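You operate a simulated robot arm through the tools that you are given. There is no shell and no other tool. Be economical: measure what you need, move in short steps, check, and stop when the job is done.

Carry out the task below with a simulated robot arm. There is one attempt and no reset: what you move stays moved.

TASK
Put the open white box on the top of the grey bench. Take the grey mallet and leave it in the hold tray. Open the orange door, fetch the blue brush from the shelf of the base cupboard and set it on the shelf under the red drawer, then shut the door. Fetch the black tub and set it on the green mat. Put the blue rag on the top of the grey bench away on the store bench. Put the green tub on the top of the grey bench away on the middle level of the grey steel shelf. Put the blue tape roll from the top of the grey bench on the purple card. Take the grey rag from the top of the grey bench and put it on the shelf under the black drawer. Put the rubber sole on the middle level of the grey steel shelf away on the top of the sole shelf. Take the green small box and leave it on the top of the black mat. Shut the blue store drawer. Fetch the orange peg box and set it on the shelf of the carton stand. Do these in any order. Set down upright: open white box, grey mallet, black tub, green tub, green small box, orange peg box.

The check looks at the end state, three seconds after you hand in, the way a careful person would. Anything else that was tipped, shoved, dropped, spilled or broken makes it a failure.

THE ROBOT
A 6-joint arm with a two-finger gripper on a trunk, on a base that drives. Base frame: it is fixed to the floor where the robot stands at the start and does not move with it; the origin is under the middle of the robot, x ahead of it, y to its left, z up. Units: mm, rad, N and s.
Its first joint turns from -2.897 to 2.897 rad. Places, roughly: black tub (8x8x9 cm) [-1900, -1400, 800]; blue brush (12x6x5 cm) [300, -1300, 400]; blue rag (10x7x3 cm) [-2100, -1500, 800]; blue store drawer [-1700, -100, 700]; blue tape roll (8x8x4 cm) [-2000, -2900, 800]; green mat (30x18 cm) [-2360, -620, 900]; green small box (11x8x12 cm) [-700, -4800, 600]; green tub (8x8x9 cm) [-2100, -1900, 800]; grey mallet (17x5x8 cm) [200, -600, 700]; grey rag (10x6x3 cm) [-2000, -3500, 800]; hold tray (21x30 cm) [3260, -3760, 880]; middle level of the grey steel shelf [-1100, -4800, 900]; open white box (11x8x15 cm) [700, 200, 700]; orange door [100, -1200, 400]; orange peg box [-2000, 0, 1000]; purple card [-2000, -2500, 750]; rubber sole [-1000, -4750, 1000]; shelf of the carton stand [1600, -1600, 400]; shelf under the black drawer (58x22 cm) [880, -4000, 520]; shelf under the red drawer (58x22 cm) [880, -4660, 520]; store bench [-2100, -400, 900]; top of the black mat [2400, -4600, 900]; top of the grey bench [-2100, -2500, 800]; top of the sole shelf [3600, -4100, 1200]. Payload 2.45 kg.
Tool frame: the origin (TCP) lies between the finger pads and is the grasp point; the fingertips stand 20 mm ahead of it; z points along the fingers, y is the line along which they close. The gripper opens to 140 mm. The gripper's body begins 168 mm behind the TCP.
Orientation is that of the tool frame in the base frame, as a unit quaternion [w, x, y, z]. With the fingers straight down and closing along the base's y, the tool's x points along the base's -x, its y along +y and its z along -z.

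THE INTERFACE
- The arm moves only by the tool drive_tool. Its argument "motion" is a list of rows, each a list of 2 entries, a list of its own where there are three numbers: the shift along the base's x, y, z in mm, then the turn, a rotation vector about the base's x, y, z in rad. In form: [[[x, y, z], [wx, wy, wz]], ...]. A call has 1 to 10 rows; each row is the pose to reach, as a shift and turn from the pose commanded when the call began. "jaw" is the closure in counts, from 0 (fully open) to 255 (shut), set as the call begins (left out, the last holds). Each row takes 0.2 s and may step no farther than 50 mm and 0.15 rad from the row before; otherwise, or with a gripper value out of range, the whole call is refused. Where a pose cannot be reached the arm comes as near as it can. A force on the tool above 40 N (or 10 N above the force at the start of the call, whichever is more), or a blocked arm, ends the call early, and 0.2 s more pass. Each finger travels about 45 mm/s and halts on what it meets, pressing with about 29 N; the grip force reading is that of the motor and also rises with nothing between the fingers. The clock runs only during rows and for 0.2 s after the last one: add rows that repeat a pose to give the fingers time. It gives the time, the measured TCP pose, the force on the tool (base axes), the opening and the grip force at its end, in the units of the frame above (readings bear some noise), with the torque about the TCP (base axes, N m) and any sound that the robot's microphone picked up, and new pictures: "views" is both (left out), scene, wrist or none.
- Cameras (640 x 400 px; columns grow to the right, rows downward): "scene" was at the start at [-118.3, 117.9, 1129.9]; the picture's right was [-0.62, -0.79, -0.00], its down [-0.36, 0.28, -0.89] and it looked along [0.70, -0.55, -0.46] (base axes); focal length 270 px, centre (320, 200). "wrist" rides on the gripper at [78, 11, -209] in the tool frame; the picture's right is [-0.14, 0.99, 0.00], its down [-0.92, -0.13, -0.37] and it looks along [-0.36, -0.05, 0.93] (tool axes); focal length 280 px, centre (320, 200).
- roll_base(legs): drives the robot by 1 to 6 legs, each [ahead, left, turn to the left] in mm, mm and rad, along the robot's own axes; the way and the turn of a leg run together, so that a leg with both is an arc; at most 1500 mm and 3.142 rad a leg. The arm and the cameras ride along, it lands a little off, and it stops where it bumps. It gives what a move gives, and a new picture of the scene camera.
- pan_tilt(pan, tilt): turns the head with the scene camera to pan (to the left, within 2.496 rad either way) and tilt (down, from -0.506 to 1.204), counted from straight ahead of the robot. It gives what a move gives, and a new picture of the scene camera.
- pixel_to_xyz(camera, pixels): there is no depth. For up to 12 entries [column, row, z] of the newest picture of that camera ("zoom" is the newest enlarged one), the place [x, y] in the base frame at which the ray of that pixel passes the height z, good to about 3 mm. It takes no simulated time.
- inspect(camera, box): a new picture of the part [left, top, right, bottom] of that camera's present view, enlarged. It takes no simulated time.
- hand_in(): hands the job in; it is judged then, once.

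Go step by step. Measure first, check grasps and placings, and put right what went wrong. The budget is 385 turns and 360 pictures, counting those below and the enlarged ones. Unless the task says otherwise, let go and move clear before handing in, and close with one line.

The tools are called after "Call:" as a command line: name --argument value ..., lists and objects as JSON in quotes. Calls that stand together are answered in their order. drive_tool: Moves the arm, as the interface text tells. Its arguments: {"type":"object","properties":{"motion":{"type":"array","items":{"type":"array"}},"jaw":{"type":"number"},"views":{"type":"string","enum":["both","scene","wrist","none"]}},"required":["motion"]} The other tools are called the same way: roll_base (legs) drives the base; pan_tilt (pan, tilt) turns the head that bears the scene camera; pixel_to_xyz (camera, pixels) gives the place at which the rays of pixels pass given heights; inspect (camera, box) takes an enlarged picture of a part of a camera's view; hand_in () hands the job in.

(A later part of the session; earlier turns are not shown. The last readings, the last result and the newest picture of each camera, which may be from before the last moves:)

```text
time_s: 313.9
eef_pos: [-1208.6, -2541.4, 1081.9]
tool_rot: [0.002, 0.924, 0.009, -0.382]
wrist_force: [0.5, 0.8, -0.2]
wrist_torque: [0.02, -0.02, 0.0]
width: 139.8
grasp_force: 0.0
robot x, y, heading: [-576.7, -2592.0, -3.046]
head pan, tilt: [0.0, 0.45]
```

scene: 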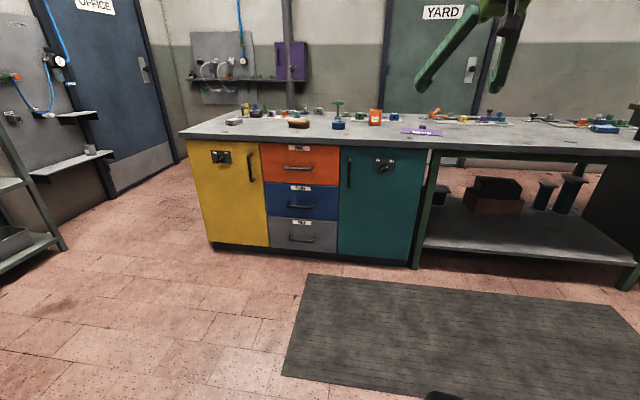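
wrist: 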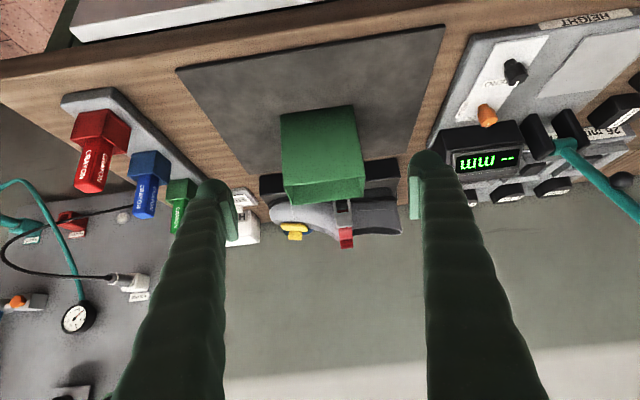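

I'll approach the bench end where a grey item shows at (233,121).

Call:
roll_base --legs '[[0, 0, -0.095], [700, 830, 0]]'

Call:
inspect --camera "scene" --box '[200, 80, 480, 250]'

```text
time_s: 320.1
eef_pos: [-1908.4, -3334.6, 1080.9]
tool_rot: [-0.014, 0.923, -0.032, -0.382]
wrist_force: [0.8, -0.5, -0.4]
wrist_torque: [-0.01, -0.01, -0.01]
width: 140.1
grasp_force: 0.1
robot x, y, heading: [-1287.1, -3440.2, -3.143]
head pan, tilt: [0.0, 0.45]
```

scene: 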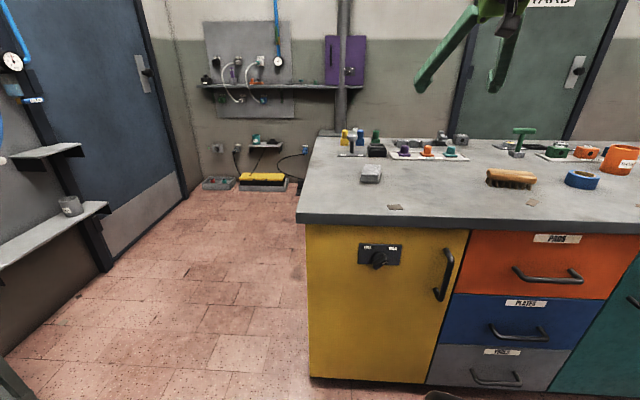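

```text
2.29 times, centred on (340, 165) of scene
```

zoom: 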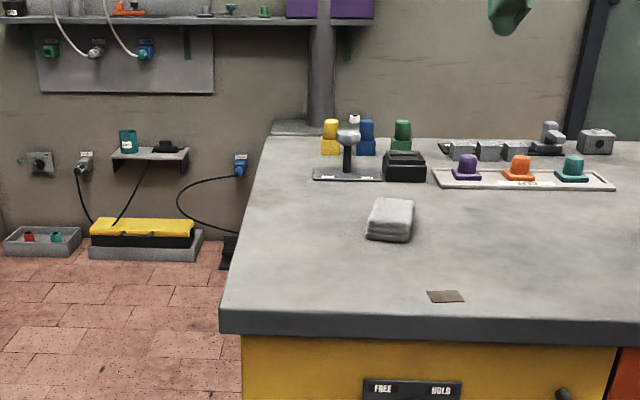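

The grey rag is at zoom (392,219), its long side along x. I'll measure it.

Call:
pixel_to_xyz --camera "zoom" --pixels '[[367, 237, 787], [408, 243, 787], [372, 200, 815], [414, 200, 815], [365, 232, 815], [411, 235, 815]]'

Call:
drive_tool --motion '[[[10, -20, -30], [0, 0, 0.03]], [[10, -40, -60], [0, 0, 0.06]], [[10, -50, -90], [0, 0, 0.07]], [[10, -60, -120], [0, 0, 0.07]], [[10, -60, -120], [0, 0, 0.07]]]'

```text
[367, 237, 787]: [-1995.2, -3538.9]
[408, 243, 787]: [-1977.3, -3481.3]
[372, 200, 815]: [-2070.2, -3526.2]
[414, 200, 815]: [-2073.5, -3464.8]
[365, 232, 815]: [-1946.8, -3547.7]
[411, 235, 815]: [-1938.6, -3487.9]
```

```text
time_s: 321.3
eef_pos: [-1898.9, -3394.4, 963.7]
tool_rot: [-0.001, 0.924, 0.0, -0.382]
wrist_force: [-0.1, -0.7, 0.2]
wrist_torque: [-0.03, 0.02, -0.03]
width: 139.9
grasp_force: 0.1
robot x, y, heading: [-1285.5, -3438.6, -3.141]
head pan, tilt: [0.0, 0.45]
```

scene: 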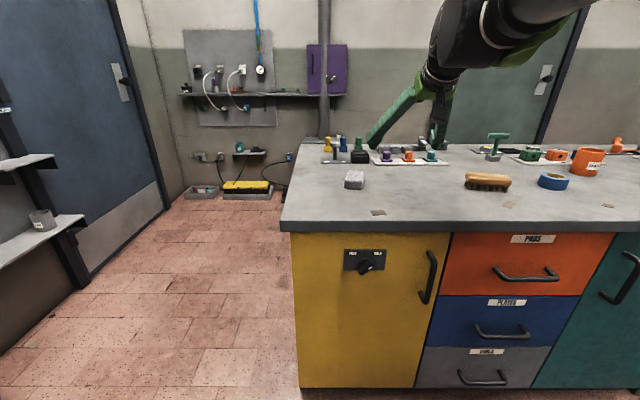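
wrist: 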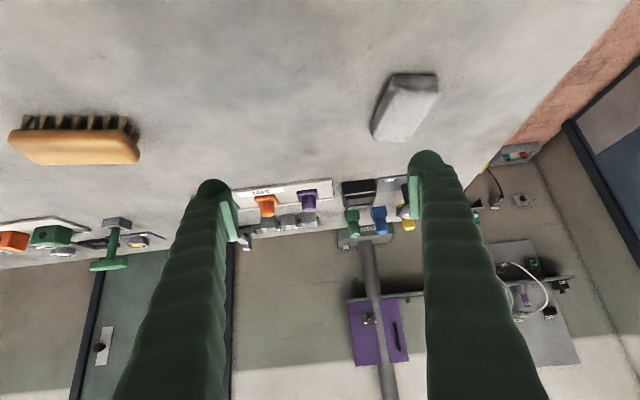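

Call:
pixel_to_xyz --camera "wrist" --pixels '[[395, 76, 815], [438, 77, 815], [373, 137, 815], [405, 140, 815], [407, 105, 805]]'

Call:
inspect --camera "wrist" --box '[340, 50, 470, 160]'

```text
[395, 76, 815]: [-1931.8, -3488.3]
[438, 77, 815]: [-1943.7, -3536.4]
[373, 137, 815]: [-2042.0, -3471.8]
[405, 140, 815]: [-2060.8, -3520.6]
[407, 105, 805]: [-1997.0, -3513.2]
```

```text
3.64 times, centred on (405, 105) of wrist
```

zoom: 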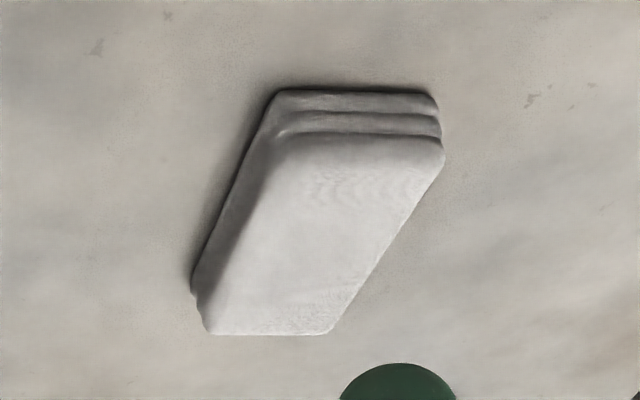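

Rag centre is about (-1997,-3506), rotated -0.14 rad. I'll approach with the yaw matched.

Call:
drive_tool --motion '[[[0, -38, -25], [0, 0, -0.05]], [[-8, -76, -50], [0, 0, -0.1]], [[-16, -112, -74], [0, 0, -0.14]], [[-45, -112, -103], [0, 0, -0.14]], [[-74, -112, -130], [0, 0, -0.14]], [[-74, -112, -130], [0, 0, -0.14]]]' --jaw 70 --views "wrist"

```text
time_s: 322.7
eef_pos: [-1975.7, -3506.0, 832.7]
tool_rot: [-0.027, 0.922, -0.064, -0.381]
wrist_force: [0.4, 0.1, 0.1]
wrist_torque: [0.01, -0.01, 0.0]
width: 101.6
grasp_force: 0.1
robot x, y, heading: [-1288.2, -3443.1, -3.142]
head pan, tilt: [0.0, 0.45]
```

wrist: 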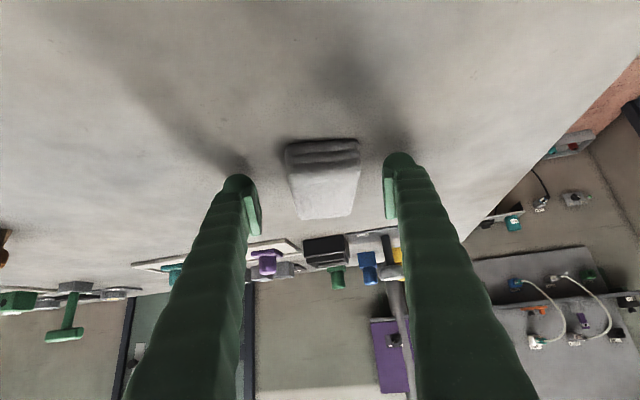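

Well centred. A final descent, then close on the rag.

Call:
drive_tool --motion '[[[-10, 0, -10], [0, 0, 0]], [[-16, 0, -17], [0, 0, 0]], [[-16, 0, -17], [0, 0, 0]]]' --views "none"

Call:
drive_tool --motion '[[[0, 0, 1], [0, 0, 0]], [[0, 0, 1], [0, 0, 0]], [[0, 0, 1], [0, 0, 0]], [[0, 0, 1], [0, 0, 0]], [[0, 0, 1], [0, 0, 0]], [[0, 0, 20], [0, 0, 0]], [[0, 0, 60], [0, 0, 0]], [[0, 0, 60], [0, 0, 0]]]' --jaw 255 --views "wrist"

```text
time_s: 323.3
eef_pos: [-1985.5, -3505.5, 822.4]
tool_rot: [-0.028, 0.921, -0.065, -0.382]
wrist_force: [25.6, 2.8, 36.6]
wrist_torque: [-0.46, -0.6, 0.17]
width: 101.6
grasp_force: 0.1
robot x, y, heading: [-1289.2, -3441.7, -3.139]
head pan, tilt: [0.0, 0.45]
stopped in row 2: the force on the tool passed its limit at 71 N (the readings are from after the stop); the commanded pose is now the measured one
```

```text
time_s: 324.2
eef_pos: [-1988.0, -3508.0, 823.7]
tool_rot: [-0.027, 0.921, -0.064, -0.383]
wrist_force: [9.2, 0.4, 29.2]
wrist_torque: [-0.23, -0.06, 0.04]
width: 59.8
grasp_force: 31.4
robot x, y, heading: [-1283.4, -3437.6, -3.14]
head pan, tilt: [0.0, 0.45]
stopped in row 4: the force on the tool passed its limit at 66 N (the readings are from after the stop); the commanded pose is now the measured one
```

wrist: 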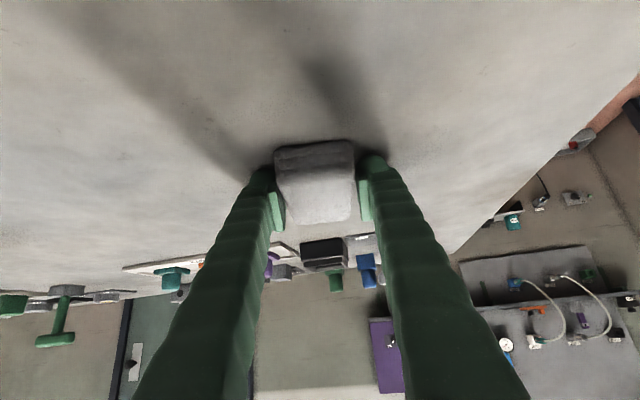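

The bench is slightly higher (~795) and the rag is gripped. I'll lift gently and retract.

Call:
drive_tool --motion '[[[0, 0, 2], [0, 0, 0]], [[0, 0, 5], [0, 0, 0]], [[0, 0, 30], [0, 0, 0]], [[0, 0, 75], [0, 0, 0]], [[20, 0, 115], [0, 0, 0]], [[40, 10, 155], [0, 0, 0]], [[60, 20, 195], [0, 0, 0]], [[70, 40, 235], [0, 0, 0]], [[70, 60, 260], [0, 0, 0]]]' --views "wrist"

```text
time_s: 326.2
eef_pos: [-1920.7, -3447.0, 1083.4]
tool_rot: [-0.025, 0.922, -0.062, -0.382]
wrist_force: [-0.3, -0.3, -0.9]
wrist_torque: [0.01, 0.01, 0.01]
width: 59.5
grasp_force: 28.5
robot x, y, heading: [-1281.5, -3443.0, -3.14]
head pan, tilt: [0.0, 0.45]
```

wrist: 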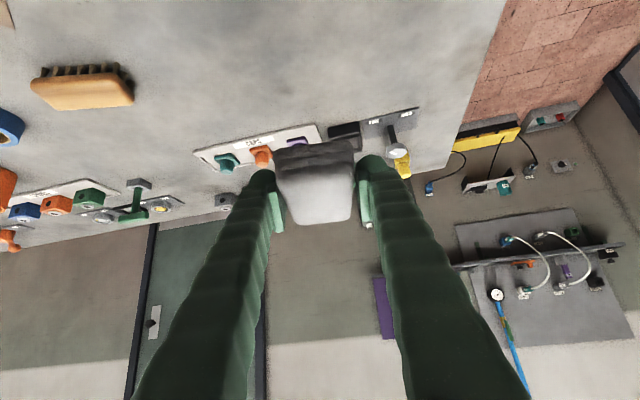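

The rag is held. I'll drive backwards east around the green bench to its drawer side.

Call:
roll_base --legs '[[-520, 0, 0], [0, -1040, 0], [-1400, 0, 0], [-1400, 0, 0]]'

```text
time_s: 347.1
eef_pos: [1304.4, -2332.0, 1083.2]
tool_rot: [-0.026, 0.921, -0.064, -0.383]
wrist_force: [0.2, -0.2, -0.3]
wrist_torque: [-0.02, 0.0, -0.01]
width: 59.6
grasp_force: 28.7
robot x, y, heading: [1939.3, -2327.1, 3.141]
head pan, tilt: [0.0, 0.45]
```

scene: 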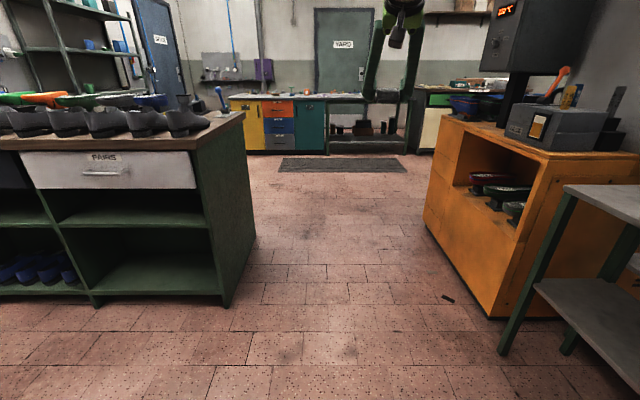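

Call:
roll_base --legs '[[0, 1480, 0], [0, 170, 0]]'

Call:
inspect --camera "scene" --box '[140, 100, 540, 350]'

```text
time_s: 355.5
eef_pos: [1302.0, -3969.7, 1083.5]
tool_rot: [-0.027, 0.921, -0.064, -0.383]
wrist_force: [0.7, 0.2, -0.3]
wrist_torque: [0.01, 0.0, 0.02]
width: 59.4
grasp_force: 29.4
robot x, y, heading: [1941.6, -3963.9, 3.141]
head pan, tilt: [0.0, 0.45]
```

scene: 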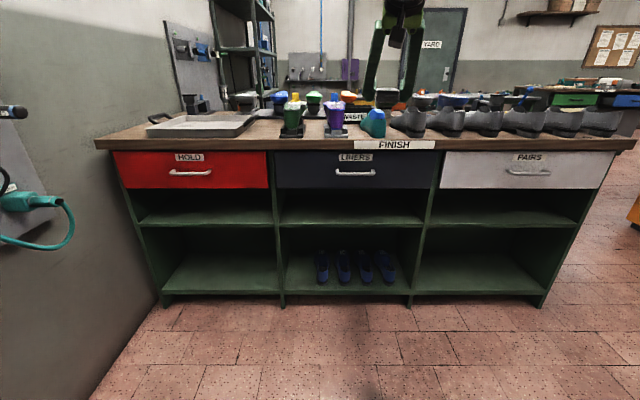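

```text
1.60 times, centred on (340, 225) of scene
```

zoom: 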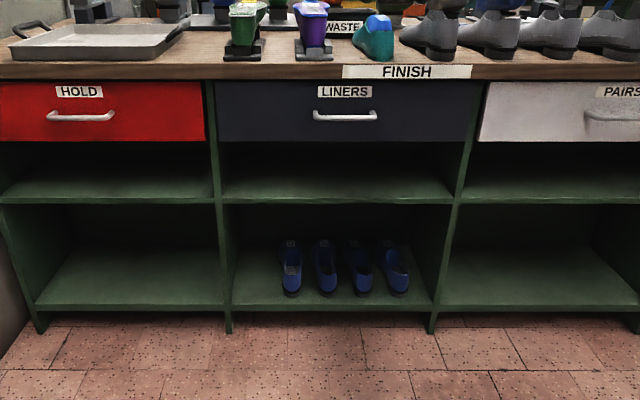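

The black LINERS drawer is centred, with the shelf below it at rows 205–228. I'll measure the opening.

Call:
pixel_to_xyz --camera "scene" --pixels '[[350, 227, 500], [350, 227, 520], [350, 227, 540], [350, 294, 100], [350, 301, 0], [350, 294, 150], [350, 188, 700], [350, 188, 660], [280, 226, 520], [420, 227, 520], [350, 203, 520], [350, 188, 640]]'

```text
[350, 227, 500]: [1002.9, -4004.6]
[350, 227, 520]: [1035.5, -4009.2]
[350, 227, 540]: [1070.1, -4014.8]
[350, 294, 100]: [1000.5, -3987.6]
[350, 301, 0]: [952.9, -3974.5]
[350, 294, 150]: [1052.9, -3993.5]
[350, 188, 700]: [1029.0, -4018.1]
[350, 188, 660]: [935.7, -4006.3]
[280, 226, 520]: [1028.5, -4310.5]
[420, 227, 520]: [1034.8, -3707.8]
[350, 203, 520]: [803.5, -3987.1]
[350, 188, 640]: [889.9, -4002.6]
```

The opening is about z 510–684 at x≈990. I'll lower the rag outside first, then drive forward.

Call:
drive_tool --motion '[[[0, 0, -48], [0, 0, 0]], [[0, 0, -96], [0, 0, 0]], [[0, 0, -144], [0, 0, 0]], [[0, 0, -192], [0, 0, 0]], [[0, 0, -240], [0, 0, 0]], [[0, 0, -288], [0, 0, 0]], [[0, 0, -336], [0, 0, 0]], [[0, -10, -384], [0, 0, 0.05]], [[0, -20, -432], [0, 0, 0.1]], [[0, -30, -480], [0, 0, 0.14]]]' --views "none"

Call:
roll_base --legs '[[200, 0, 0]]'

Call:
drive_tool --motion '[[[-20, 0, -10], [0, 0, 0]], [[-20, 0, -10], [0, 0, 0]]]'

```text
time_s: 357.7
eef_pos: [1302.1, -4000.6, 602.5]
tool_rot: [0.0, 0.924, 0.0, -0.383]
wrist_force: [0.3, -0.1, 0.2]
wrist_torque: [-0.03, 0.04, 0.02]
width: 59.4
grasp_force: 28.6
robot x, y, heading: [1938.7, -3964.5, 3.14]
head pan, tilt: [0.0, 0.45]
```

```text
time_s: 359.3
eef_pos: [1098.3, -3998.7, 602.9]
tool_rot: [-0.001, 0.924, 0.0, -0.383]
wrist_force: [0.5, 0.3, -0.3]
wrist_torque: [-0.03, 0.02, -0.02]
width: 59.6
grasp_force: 28.9
robot x, y, heading: [1730.6, -3964.5, 3.141]
head pan, tilt: [0.0, 0.45]
```

scene: 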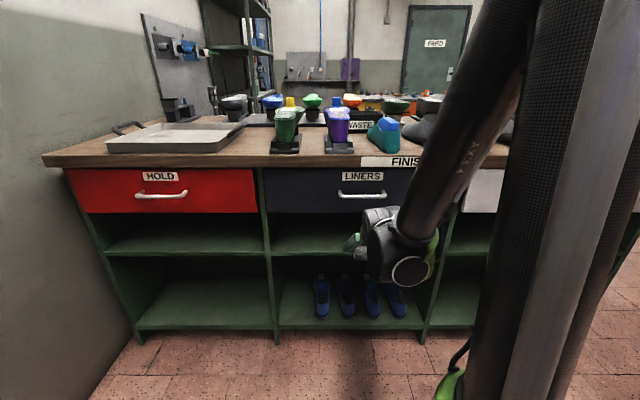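

```text
time_s: 359.9
eef_pos: [1076.6, -3996.9, 593.0]
tool_rot: [0.0, 0.924, 0.001, -0.383]
wrist_force: [-0.4, -0.4, 0.0]
wrist_torque: [0.01, -0.01, -0.01]
width: 59.3
grasp_force: 29.1
robot x, y, heading: [1732.8, -3962.4, 3.14]
head pan, tilt: [0.0, 0.45]
```

scene: 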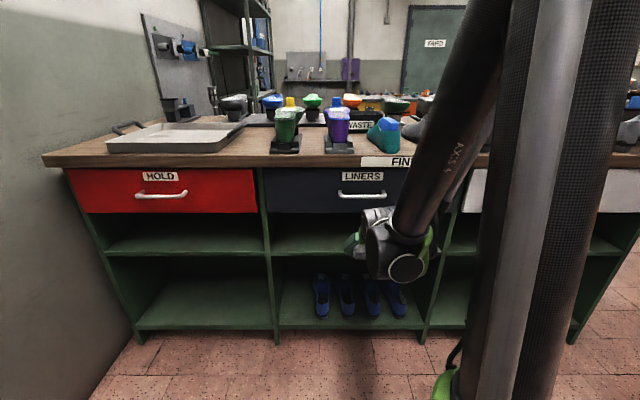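
wrist: 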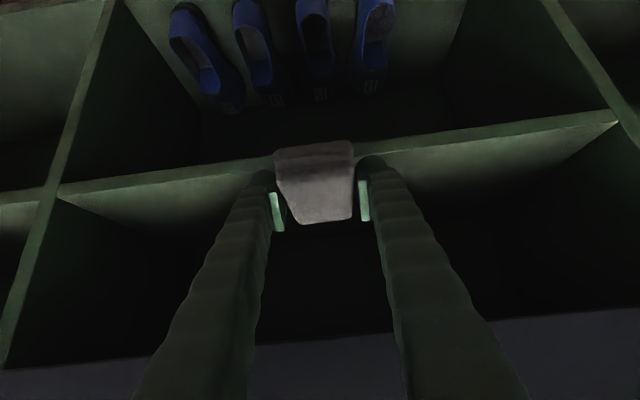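

Call:
pixel_to_xyz --camera "wrist" --pixels '[[450, 147, 490], [450, 147, 510], [450, 147, 530], [200, 178, 510], [560, 128, 510], [450, 334, 684], [450, 334, 700]]'

Call:
pixel_to_xyz --camera "scene" --pixels '[[310, 250, 500], [310, 250, 520], [310, 214, 680], [310, 214, 700]]'

```text
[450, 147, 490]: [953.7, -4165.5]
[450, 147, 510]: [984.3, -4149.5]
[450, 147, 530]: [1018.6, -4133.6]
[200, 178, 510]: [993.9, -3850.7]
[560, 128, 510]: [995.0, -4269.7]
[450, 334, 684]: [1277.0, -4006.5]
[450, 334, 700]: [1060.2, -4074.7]
```

```text
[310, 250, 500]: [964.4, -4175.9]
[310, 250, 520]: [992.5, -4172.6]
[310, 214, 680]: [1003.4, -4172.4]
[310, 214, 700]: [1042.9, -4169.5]
```

The shelf surface is z≈512 with its front at x≈990. Moving in and lowering.

Call:
drive_tool --motion '[[[-45, 0, -8], [0, 0, 0]], [[-90, 0, -12], [0, 0, 0]], [[-130, 0, -18], [0, 0, 0]], [[-155, 0, -25], [0, 0, 0]], [[-155, 0, -35], [0, 0, 0]], [[-155, 0, -40], [0, 0, 0]], [[-155, 0, -44], [0, 0, 0]], [[-155, 0, -48], [0, 0, 0]], [[-155, 0, -51], [0, 0, 0]]]'

```text
time_s: 361.0
eef_pos: [927.6, -3996.8, 566.1]
tool_rot: [-0.001, 0.924, 0.0, -0.383]
wrist_force: [15.1, 0.1, -3.0]
wrist_torque: [0.07, 2.84, -0.11]
width: 59.4
grasp_force: 29.1
robot x, y, heading: [1732.0, -3960.3, 3.141]
head pan, tilt: [0.0, 0.45]
stopped in row 5: the force on the tool passed its limit at 69 N (the readings are from after the stop); the commanded pose is now the measured one
```

scene: 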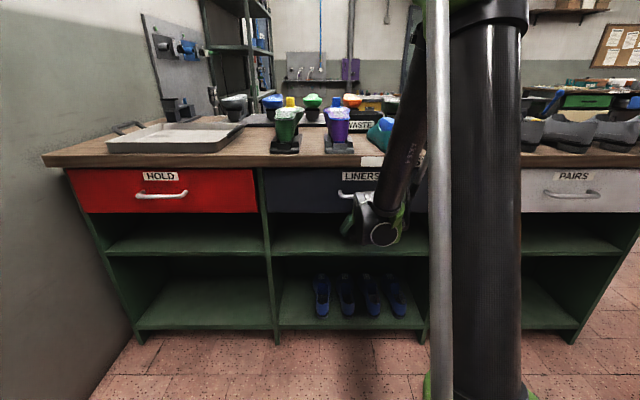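
wrist: 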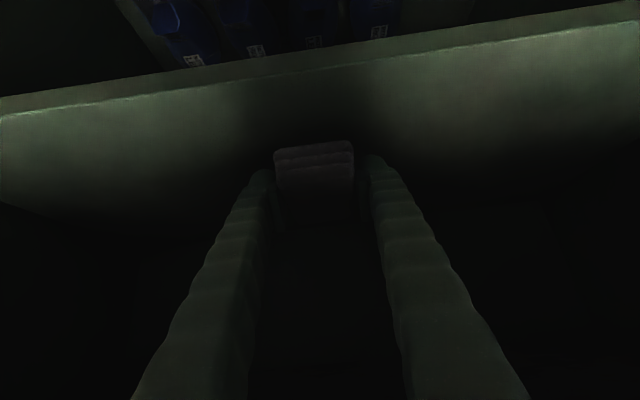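

The torque shows the gripper body touching the drawer front. I'll back off and flatten the pitch by 0.35 rad to pass under it.

Call:
drive_tool --motion '[[[40, 0, 0], [0, 0, 0]], [[85, 0, 0], [0, 0, 0]], [[110, 0, 0], [0, 0.12, 0]], [[110, 0, 0], [0, 0.24, 0]], [[110, 0, 0], [0, 0.36, 0]], [[110, 0, 0], [0, 0.36, 0]]]'

```text
time_s: 362.4
eef_pos: [1008.8, -4002.8, 642.9]
tool_rot: [0.0, 0.84, 0.0, -0.542]
wrist_force: [1.0, 0.0, -0.4]
wrist_torque: [0.02, 0.03, 0.0]
width: 59.4
grasp_force: 29.1
out of reach, approached as far as the arm can: row 3, 4, 5, 6
robot x, y, heading: [1732.4, -3965.5, 3.141]
head pan, tilt: [0.0, 0.45]
```

scene: 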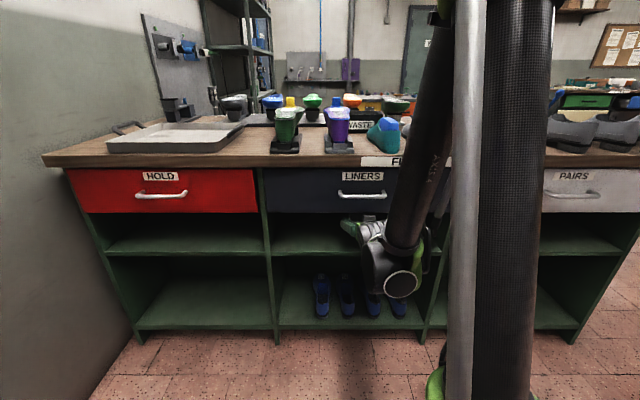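
wrist: 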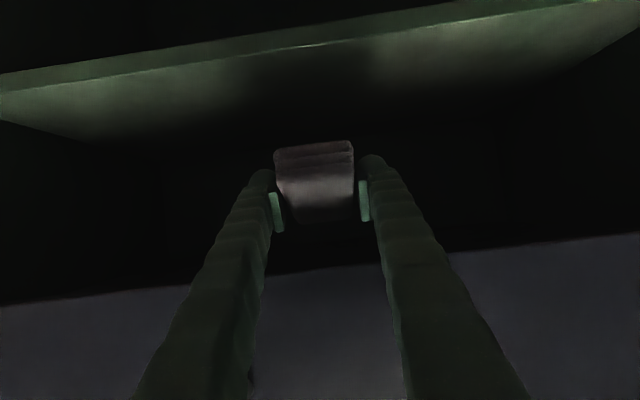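

The arm is folded too tightly there, so I'll back the base 220 mm for room, then reach in flatter.

Call:
roll_base --legs '[[-220, 0, 0]]'

Call:
drive_tool --motion '[[[0, 0, -25], [0, 0, 0]], [[0, 0, -50], [0, 0, 0]], [[-40, 0, -65], [0, 0, 0]], [[-80, 0, -65], [0, 0, 0]], [[-120, 0, -65], [0, 0, 0]], [[-120, 0, -65], [0, 0, 0]]]'

```text
time_s: 364.1
eef_pos: [1232.4, -4004.8, 642.5]
tool_rot: [0.001, 0.841, 0.002, -0.542]
wrist_force: [0.0, 0.7, -0.6]
wrist_torque: [0.0, 0.02, 0.02]
width: 59.3
grasp_force: 29.0
robot x, y, heading: [1955.5, -3963.5, -3.139]
head pan, tilt: [0.0, 0.45]
```

scene: 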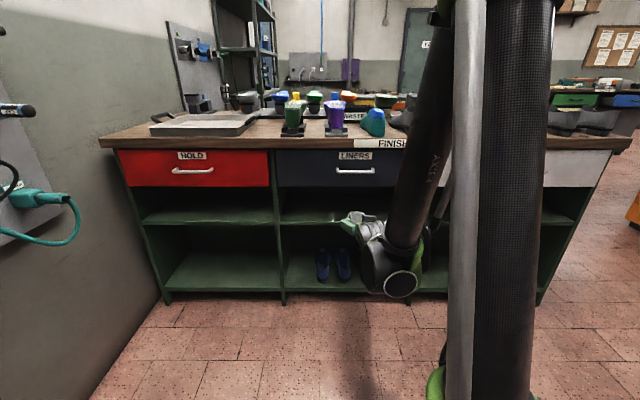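

```text
time_s: 365.5
eef_pos: [1106.0, -4005.3, 580.8]
tool_rot: [0.0, 0.842, 0.001, -0.54]
wrist_force: [0.4, 0.2, -0.5]
wrist_torque: [-0.02, 0.0, 0.01]
width: 59.4
grasp_force: 29.3
out of reach, approached as far as the arm can: row 1, 2, 3, 4, 5, 6
robot x, y, heading: [1958.1, -3963.9, -3.14]
head pan, tilt: [0.0, 0.45]
```

scene: 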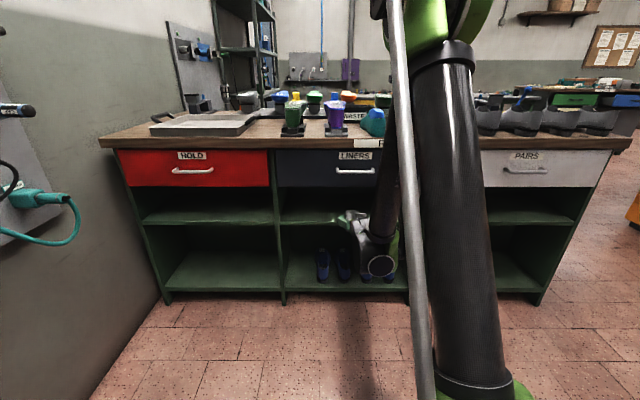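
wrist: 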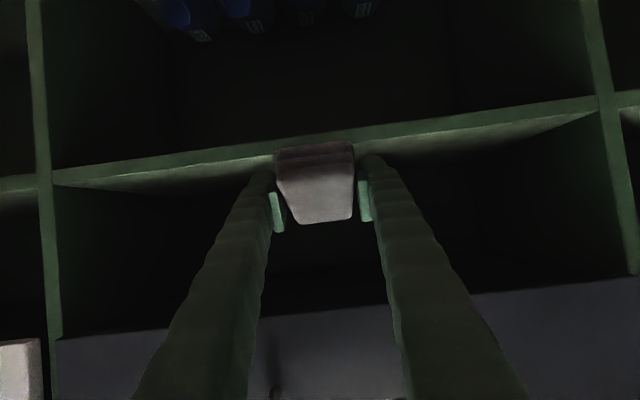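

Pose nearly reached. It should get easier further out, so I'll creep the base forward 60 mm and extend the arm in at z≈580.

Call:
roll_base --legs '[[60, 0, 0]]'

Call:
drive_tool --motion '[[[-40, 0, 0], [0, 0, 0]], [[-80, 0, 0], [0, 0, 0]], [[-115, 0, 0], [0, 0, 0]], [[-115, 0, -8], [0, 0, 0]], [[-115, 0, -16], [0, 0, 0]], [[-115, 0, -24], [0, 0, 0]], [[-115, 0, -28], [0, 0, 0]], [[-115, 0, -32], [0, 0, 0]], [[-115, 0, -36], [0, 0, 0]]]'

```text
time_s: 366.5
eef_pos: [1047.9, -4006.2, 580.0]
tool_rot: [0.0, 0.841, 0.0, -0.54]
wrist_force: [0.5, -0.8, -1.1]
wrist_torque: [0.01, -0.03, -0.03]
width: 59.3
grasp_force: 28.7
robot x, y, heading: [1898.7, -3965.6, -3.14]
head pan, tilt: [0.0, 0.45]
```

scene: 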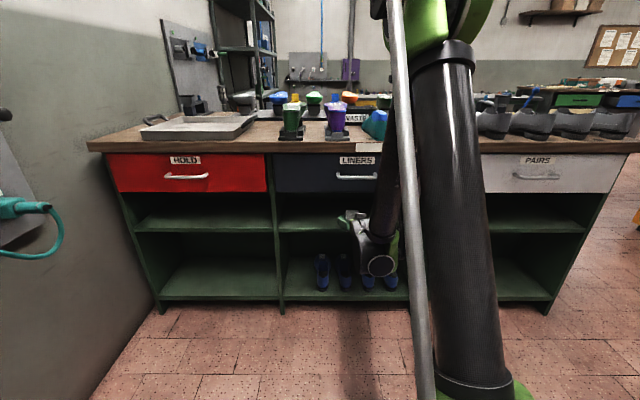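

```text
time_s: 368.2
eef_pos: [931.7, -4006.3, 555.6]
tool_rot: [0.001, 0.84, 0.002, -0.543]
wrist_force: [5.6, -0.3, 21.0]
wrist_torque: [-0.05, -0.83, -0.05]
width: 59.5
grasp_force: 28.5
robot x, y, heading: [1896.0, -3963.6, -3.139]
head pan, tilt: [0.0, 0.45]
stopped in row 8: the force on the tool passed its limit at 43 N (the readings are from after the stop); the commanded pose is now the measured one
```

scene: 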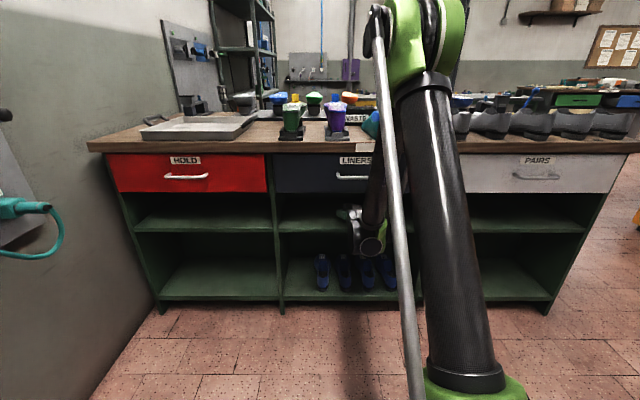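
wrist: 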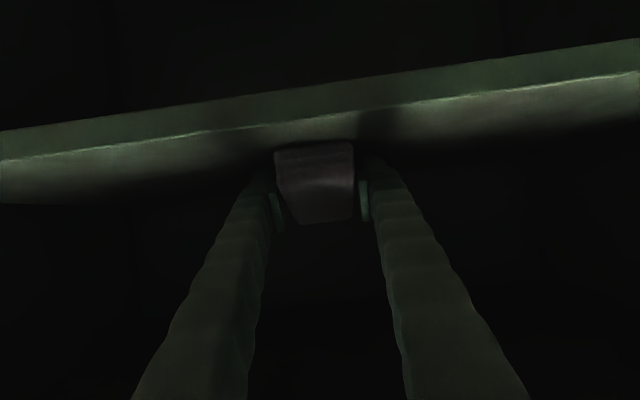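

The rag's near edge touches the shelf about 14 mm from the lip. I'll lift a little, go 30 mm deeper and set it down.

Call:
drive_tool --motion '[[[0, 0, 8], [0, 0, 0]], [[-20, 0, 8], [0, 0, 0]], [[-35, 0, 6], [0, 0, 0]], [[-35, 0, 2], [0, 0, 0]], [[-35, 0, -1], [0, 0, 0]]]' --views "none"

Call:
drive_tool --motion '[[[0, 0, 0], [0, 0, 0]], [[0, 0, 0], [0, 0, 0]], [[0, 0, 0], [0, 0, 0]], [[0, 0, 0], [0, 0, 0]], [[0, 0, 5], [0, 0, 0]], [[40, 0, 18], [0, 0, 0]], [[80, 0, 18], [0, 0, 0]], [[120, 0, 20], [0, 0, 0]], [[160, 0, 25], [0, 0, 0]]]' --jaw 90

Call:
inspect --camera "wrist" --box '[160, 80, 480, 280]'

```text
time_s: 369.4
eef_pos: [896.2, -4005.3, 555.6]
tool_rot: [0.001, 0.84, 0.002, -0.543]
wrist_force: [-7.6, -1.1, 30.4]
wrist_torque: [-0.05, -0.6, -0.03]
width: 59.3
grasp_force: 29.1
robot x, y, heading: [1897.6, -3961.0, -3.138]
head pan, tilt: [0.0, 0.45]
```

```text
time_s: 371.4
eef_pos: [1052.8, -4004.4, 583.4]
tool_rot: [0.0, 0.842, 0.001, -0.54]
wrist_force: [0.0, -0.3, 0.7]
wrist_torque: [-0.03, -0.01, 0.02]
width: 90.6
grasp_force: 0.0
out of reach, approached as far as the arm can: row 9
robot x, y, heading: [1895.6, -3967.7, -3.142]
head pan, tilt: [0.0, 0.45]
```

scene: 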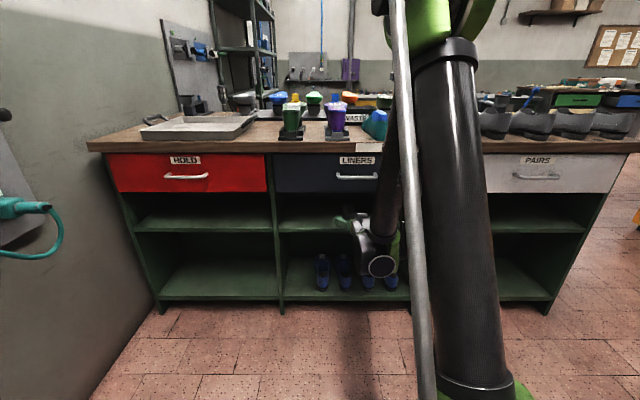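
wrist: 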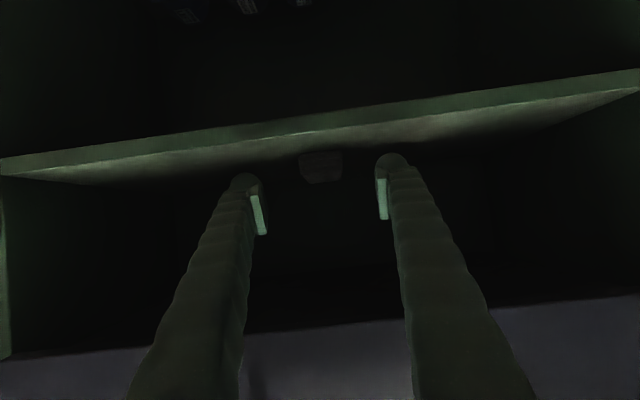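

```text
2.00 times, centred on (320, 180) of wrist
```

zoom: 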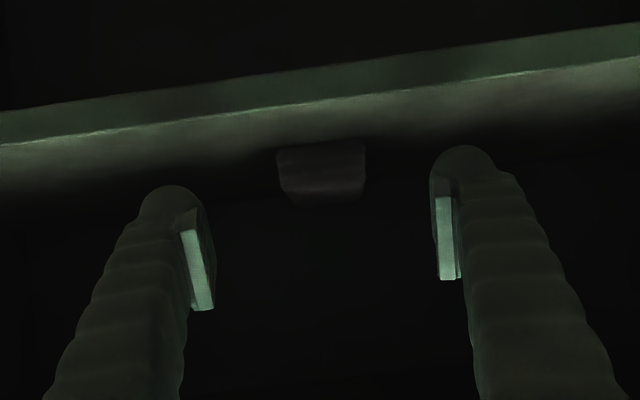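

The grey rag rests on the shelf under the black drawer. I'll back away, raise the arm and return the tool to vertical.

Call:
roll_base --legs '[[-200, -100, 0]]'

Call:
drive_tool --motion '[[[0, 0, 40], [0, -0.12, 0]], [[0, 0, 80], [0, -0.24, 0]], [[0, 0, 120], [0, -0.36, 0]], [[0, 0, 165], [0, -0.36, 0]], [[0, 0, 213], [0, -0.36, 0]], [[0, 0, 261], [0, -0.36, 0]], [[0, 0, 309], [0, -0.36, 0]], [[0, 0, 357], [0, -0.36, 0]], [[0, 0, 405], [0, -0.36, 0]], [[0, 0, 450], [0, -0.36, 0]]]' --jaw 0 --views "none"

Call:
drive_tool --motion '[[[10, 0, 5], [0, -0.13, 0]], [[20, 0, 10], [0, -0.26, 0]], [[30, 0, 15], [0, -0.39, 0]], [[40, 0, 20], [0, -0.52, 0]], [[50, 0, 25], [0, -0.65, 0]], [[60, 0, 30], [0, -0.78, 0]]]' --views "none"

Call:
roll_base --legs '[[0, -1400, 0], [1450, -60, 0], [1400, 0, 0]]'

```text
time_s: 373.1
eef_pos: [1252.9, -3908.2, 584.0]
tool_rot: [0.002, 0.842, 0.004, -0.54]
wrist_force: [-0.2, 0.2, -0.2]
wrist_torque: [-0.02, -0.02, -0.01]
width: 90.8
grasp_force: 0.0
robot x, y, heading: [2096.1, -3865.8, -3.136]
head pan, tilt: [0.0, 0.45]
```

scene: 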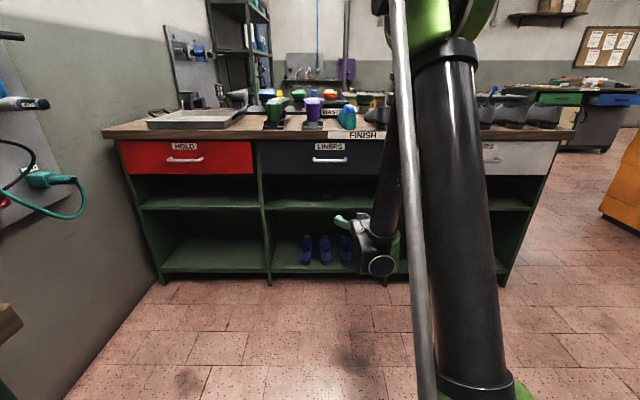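

```text
time_s: 375.3
eef_pos: [1250.3, -3908.9, 1031.6]
tool_rot: [0.003, 0.925, 0.003, -0.38]
wrist_force: [-0.7, 0.5, 0.1]
wrist_torque: [0.04, -0.02, 0.01]
width: 140.0
grasp_force: 0.1
robot x, y, heading: [2091.7, -3864.0, -3.136]
head pan, tilt: [0.0, 0.45]
```

```text
time_s: 376.7
eef_pos: [1312.7, -3909.0, 1065.9]
tool_rot: [0.003, 1.0, 0.002, 0.001]
wrist_force: [0.3, -0.5, 0.7]
wrist_torque: [-0.02, 0.08, 0.01]
width: 140.2
grasp_force: 0.1
robot x, y, heading: [2098.2, -3865.1, -3.139]
head pan, tilt: [0.0, 0.45]
```

```text
time_s: 397.2
eef_pos: [-1593.5, -2593.1, 1065.4]
tool_rot: [0.003, 1.0, 0.025, -0.001]
wrist_force: [0.3, -0.8, 0.1]
wrist_torque: [0.01, 0.05, 0.0]
width: 140.0
grasp_force: 0.1
robot x, y, heading: [-810.4, -2512.8, -3.085]
head pan, tilt: [0.0, 0.45]
```

scene: 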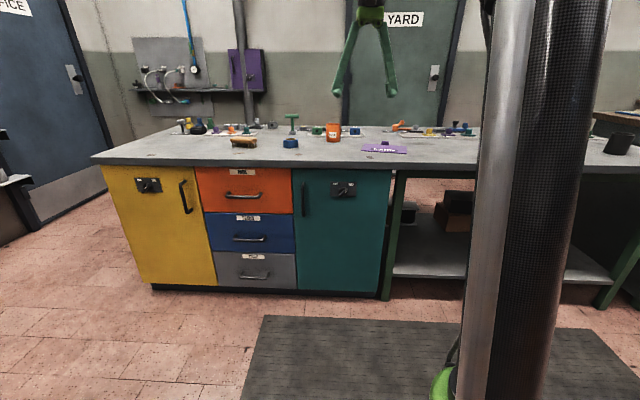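

The tape (291,143) and purple card (385,148) are ahead. I'll go closer.

Call:
roll_base --legs '[[460, 200, -0.056]]'

Call:
inspect --camera "scene" --box '[200, 80, 520, 260]'

```text
time_s: 400.2
eef_pos: [-2069.1, -2754.3, 1066.0]
tool_rot: [0.004, 1.0, -0.003, -0.001]
wrist_force: [-0.6, -0.3, 0.5]
wrist_torque: [0.01, 0.0, -0.02]
width: 140.1
grasp_force: 0.0
robot x, y, heading: [-1281.9, -2719.4, 3.137]
head pan, tilt: [0.0, 0.45]
```

scene: 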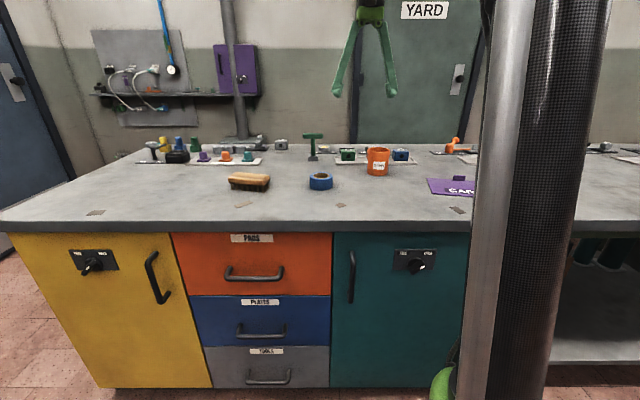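

```text
2.00 times, centred on (360, 170) of scene
```

zoom: 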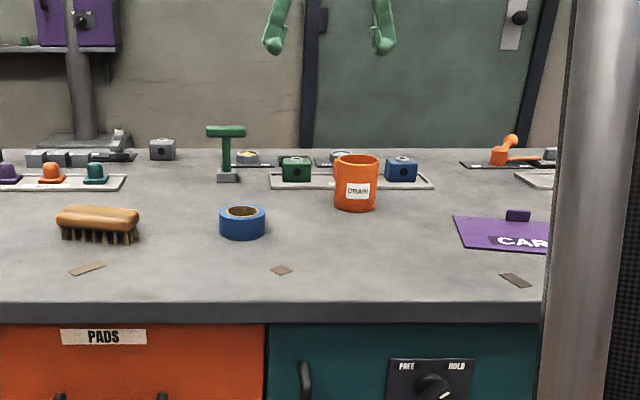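

Call:
pixel_to_xyz --camera "zoom" --pixels '[[243, 240, 795], [242, 212, 835], [219, 228, 815], [266, 228, 815], [454, 216, 797], [475, 248, 797], [556, 222, 797]]'

Call:
drive_tool --motion '[[[30, -30, -20], [0, 0, 0]], [[60, -60, -40], [0, 0, 0]], [[75, -90, -60], [0, 0, 0]], [[75, -90, -60], [0, 0, 0]]]' --views "wrist"

```text
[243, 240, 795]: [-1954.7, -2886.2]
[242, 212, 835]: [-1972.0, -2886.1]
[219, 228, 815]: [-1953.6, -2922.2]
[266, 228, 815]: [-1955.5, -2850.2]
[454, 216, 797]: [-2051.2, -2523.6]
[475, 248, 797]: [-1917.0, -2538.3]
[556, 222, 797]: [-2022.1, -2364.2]
```

```text
time_s: 401.2
eef_pos: [-1990.2, -2844.3, 1004.3]
tool_rot: [0.003, 1.0, -0.003, -0.001]
wrist_force: [0.2, 0.2, 0.5]
wrist_torque: [0.01, 0.04, 0.0]
width: 139.8
grasp_force: 0.0
robot x, y, heading: [-1282.8, -2718.0, 3.131]
head pan, tilt: [0.0, 0.45]
```

wrist: 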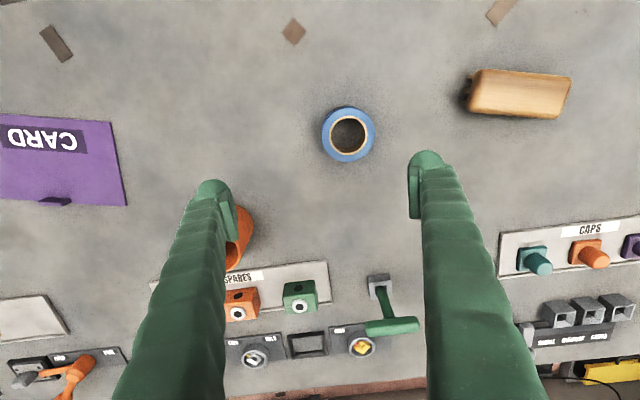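

Call:
pixel_to_xyz --camera "wrist" --pixels '[[348, 132, 835], [322, 134, 830], [375, 133, 830], [348, 133, 810], [113, 122, 798], [126, 205, 798], [0, 115, 798], [54, 201, 805]]'

```text
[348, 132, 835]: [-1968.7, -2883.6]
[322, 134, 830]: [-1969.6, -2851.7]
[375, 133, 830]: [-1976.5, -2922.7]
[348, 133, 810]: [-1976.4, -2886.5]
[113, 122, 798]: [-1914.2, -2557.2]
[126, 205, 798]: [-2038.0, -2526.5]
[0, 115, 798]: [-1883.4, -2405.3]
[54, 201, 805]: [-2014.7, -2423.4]
```

Tape centre is about (-1973,-2885). I'll descend around it and close.

Call:
drive_tool --motion '[[[10, -25, -35], [0, 0, 0]], [[17, -41, -75], [0, 0, 0]], [[17, -41, -120], [0, 0, 0]], [[17, -41, -160], [0, 0, 0]], [[17, -41, -184], [0, 0, 0]], [[17, -41, -184], [0, 0, 0]]]' --views "wrist"

Call:
drive_tool --motion '[[[0, 0, 0], [0, 0, 0]], [[0, 0, 0], [0, 0, 0]], [[0, 0, 0], [0, 0, 0]], [[0, 0, 0], [0, 0, 0]], [[0, 0, 0], [0, 0, 0]], [[0, 0, 40], [0, 0, 0]], [[0, 0, 85], [0, 0, 0]], [[0, 0, 130], [0, 0, 0]]]' --jaw 255 --views "wrist"

```text
time_s: 402.6
eef_pos: [-1976.0, -2884.8, 819.8]
tool_rot: [0.003, 1.0, -0.003, -0.001]
wrist_force: [0.8, 0.4, -0.1]
wrist_torque: [0.0, 0.01, -0.04]
width: 140.1
grasp_force: 0.1
robot x, y, heading: [-1285.4, -2718.8, 3.134]
head pan, tilt: [0.0, 0.45]
```

wrist: 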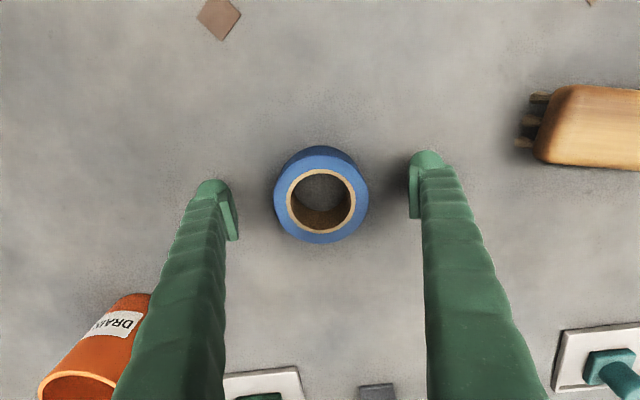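

```text
time_s: 404.4
eef_pos: [-1972.0, -2883.7, 952.2]
tool_rot: [0.004, 1.0, -0.002, -0.001]
wrist_force: [-0.6, -1.4, -1.1]
wrist_torque: [-0.02, 0.01, 0.0]
width: 76.2
grasp_force: 28.6
robot x, y, heading: [-1279.7, -2719.2, 3.136]
head pan, tilt: [0.0, 0.45]
```

wrist: 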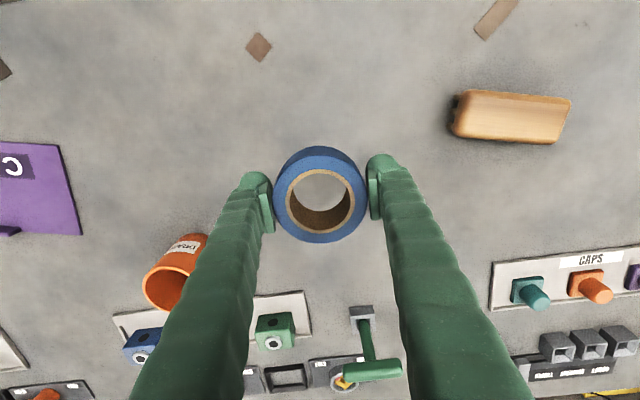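

The tape is lifted (76 mm grip). I'll carry it north over the card.

Call:
drive_tool --motion '[[[0, 40, 25], [0, 0, 0]], [[0, 87, 30], [0, 0, 0]], [[0, 134, 30], [0, 0, 0]], [[0, 181, 30], [0, 0, 0]], [[0, 228, 30], [0, 0, 0]], [[0, 275, 30], [0, 0, 0]], [[0, 322, 30], [0, 0, 0]], [[0, 369, 30], [0, 0, 0]], [[0, 410, 30], [0, 0, 0]], [[0, 430, 30], [0, 0, 0]]]'

```text
time_s: 406.6
eef_pos: [-1975.9, -2456.0, 985.0]
tool_rot: [0.003, 1.0, -0.003, -0.001]
wrist_force: [0.5, 0.5, -0.2]
wrist_torque: [0.05, 0.03, 0.0]
width: 76.3
grasp_force: 28.9
robot x, y, heading: [-1283.6, -2720.5, 3.133]
head pan, tilt: [0.0, 0.45]
```

scene: 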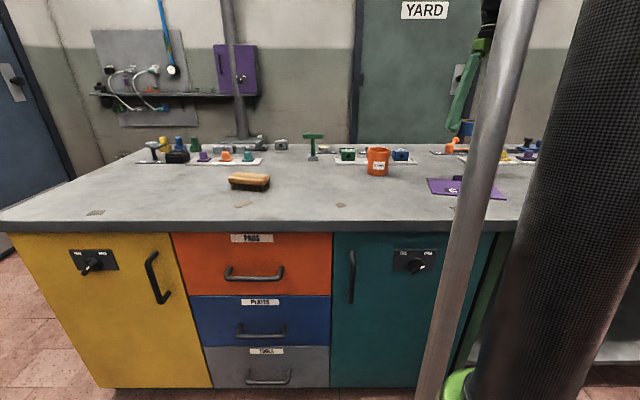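
wrist: 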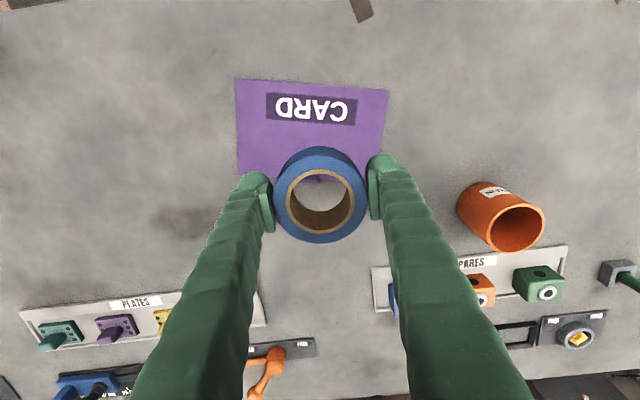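

Call:
pixel_to_xyz --camera "wrist" --pixels '[[236, 78, 797], [390, 90, 797], [378, 178, 797], [241, 172, 797], [312, 128, 797], [318, 180, 800]]'

Call:
inspect --camera "wrist" --box '[220, 60, 420, 220]'

```text
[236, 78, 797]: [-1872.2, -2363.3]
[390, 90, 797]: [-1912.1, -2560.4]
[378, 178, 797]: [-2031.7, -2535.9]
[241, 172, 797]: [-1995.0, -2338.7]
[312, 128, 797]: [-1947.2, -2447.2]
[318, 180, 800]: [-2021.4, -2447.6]
```

```text
2.50 times, centred on (320, 140) of wrist
```

zoom: 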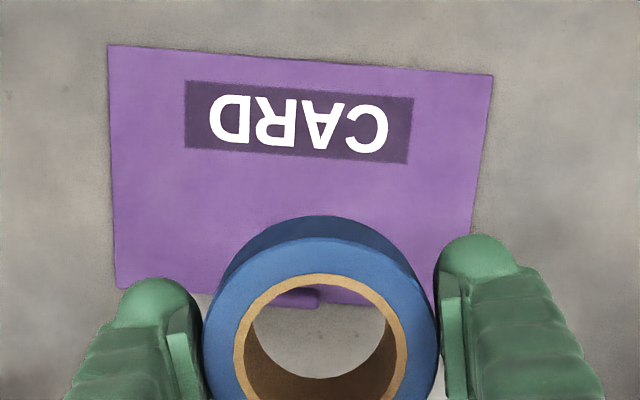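

Card centre is about (-1950,-2450). I'll set the tape at (-1948,-2446), clear of the small tab at the far edge.

Call:
drive_tool --motion '[[[28, 10, -35], [0, 0, 0]], [[28, 10, -80], [0, 0, 0]], [[28, 10, -120], [0, 0, 0]], [[28, 10, -145], [0, 0, 0]], [[28, 10, -153], [0, 0, 0]], [[28, 10, -157], [0, 0, 0]], [[28, 10, -160], [0, 0, 0]], [[28, 10, -162], [0, 0, 0]]]' --views "wrist"

```text
time_s: 408.4
eef_pos: [-1948.3, -2446.7, 822.6]
tool_rot: [0.003, 1.0, -0.003, -0.002]
wrist_force: [1.8, -1.6, 15.2]
wrist_torque: [0.11, -0.13, 0.05]
width: 76.2
grasp_force: 28.8
robot x, y, heading: [-1283.2, -2717.9, 3.137]
head pan, tilt: [0.0, 0.45]
stopped in row 8: the force on the tool passed its limit at 44 N (the readings are from after the stop); the commanded pose is now the measured one
```

wrist: 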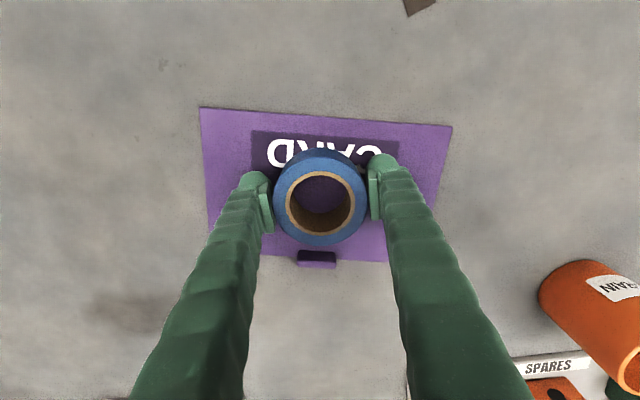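

Down on the card. Release and lift.

Call:
drive_tool --motion '[[[0, 0, 0], [0, 0, 0]], [[0, 0, 0], [0, 0, 0]], [[0, 0, 0], [0, 0, 0]], [[0, 0, 45], [0, 0, 0]], [[0, 0, 90], [0, 0, 0]], [[0, 0, 135], [0, 0, 0]], [[0, 0, 180], [0, 0, 0]], [[0, 0, 225], [0, 0, 0]], [[0, 0, 250], [0, 0, 0]]]' --jaw 60 --views "wrist"

```text
time_s: 410.4
eef_pos: [-1949.9, -2447.5, 1071.0]
tool_rot: [0.004, 1.0, -0.003, -0.002]
wrist_force: [0.0, 0.2, -0.9]
wrist_torque: [0.04, -0.01, -0.01]
width: 107.0
grasp_force: 0.0
robot x, y, heading: [-1281.5, -2719.6, 3.138]
head pan, tilt: [0.0, 0.45]
```

wrist: 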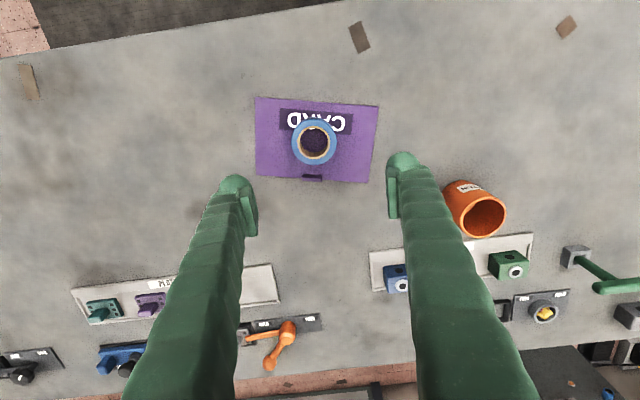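

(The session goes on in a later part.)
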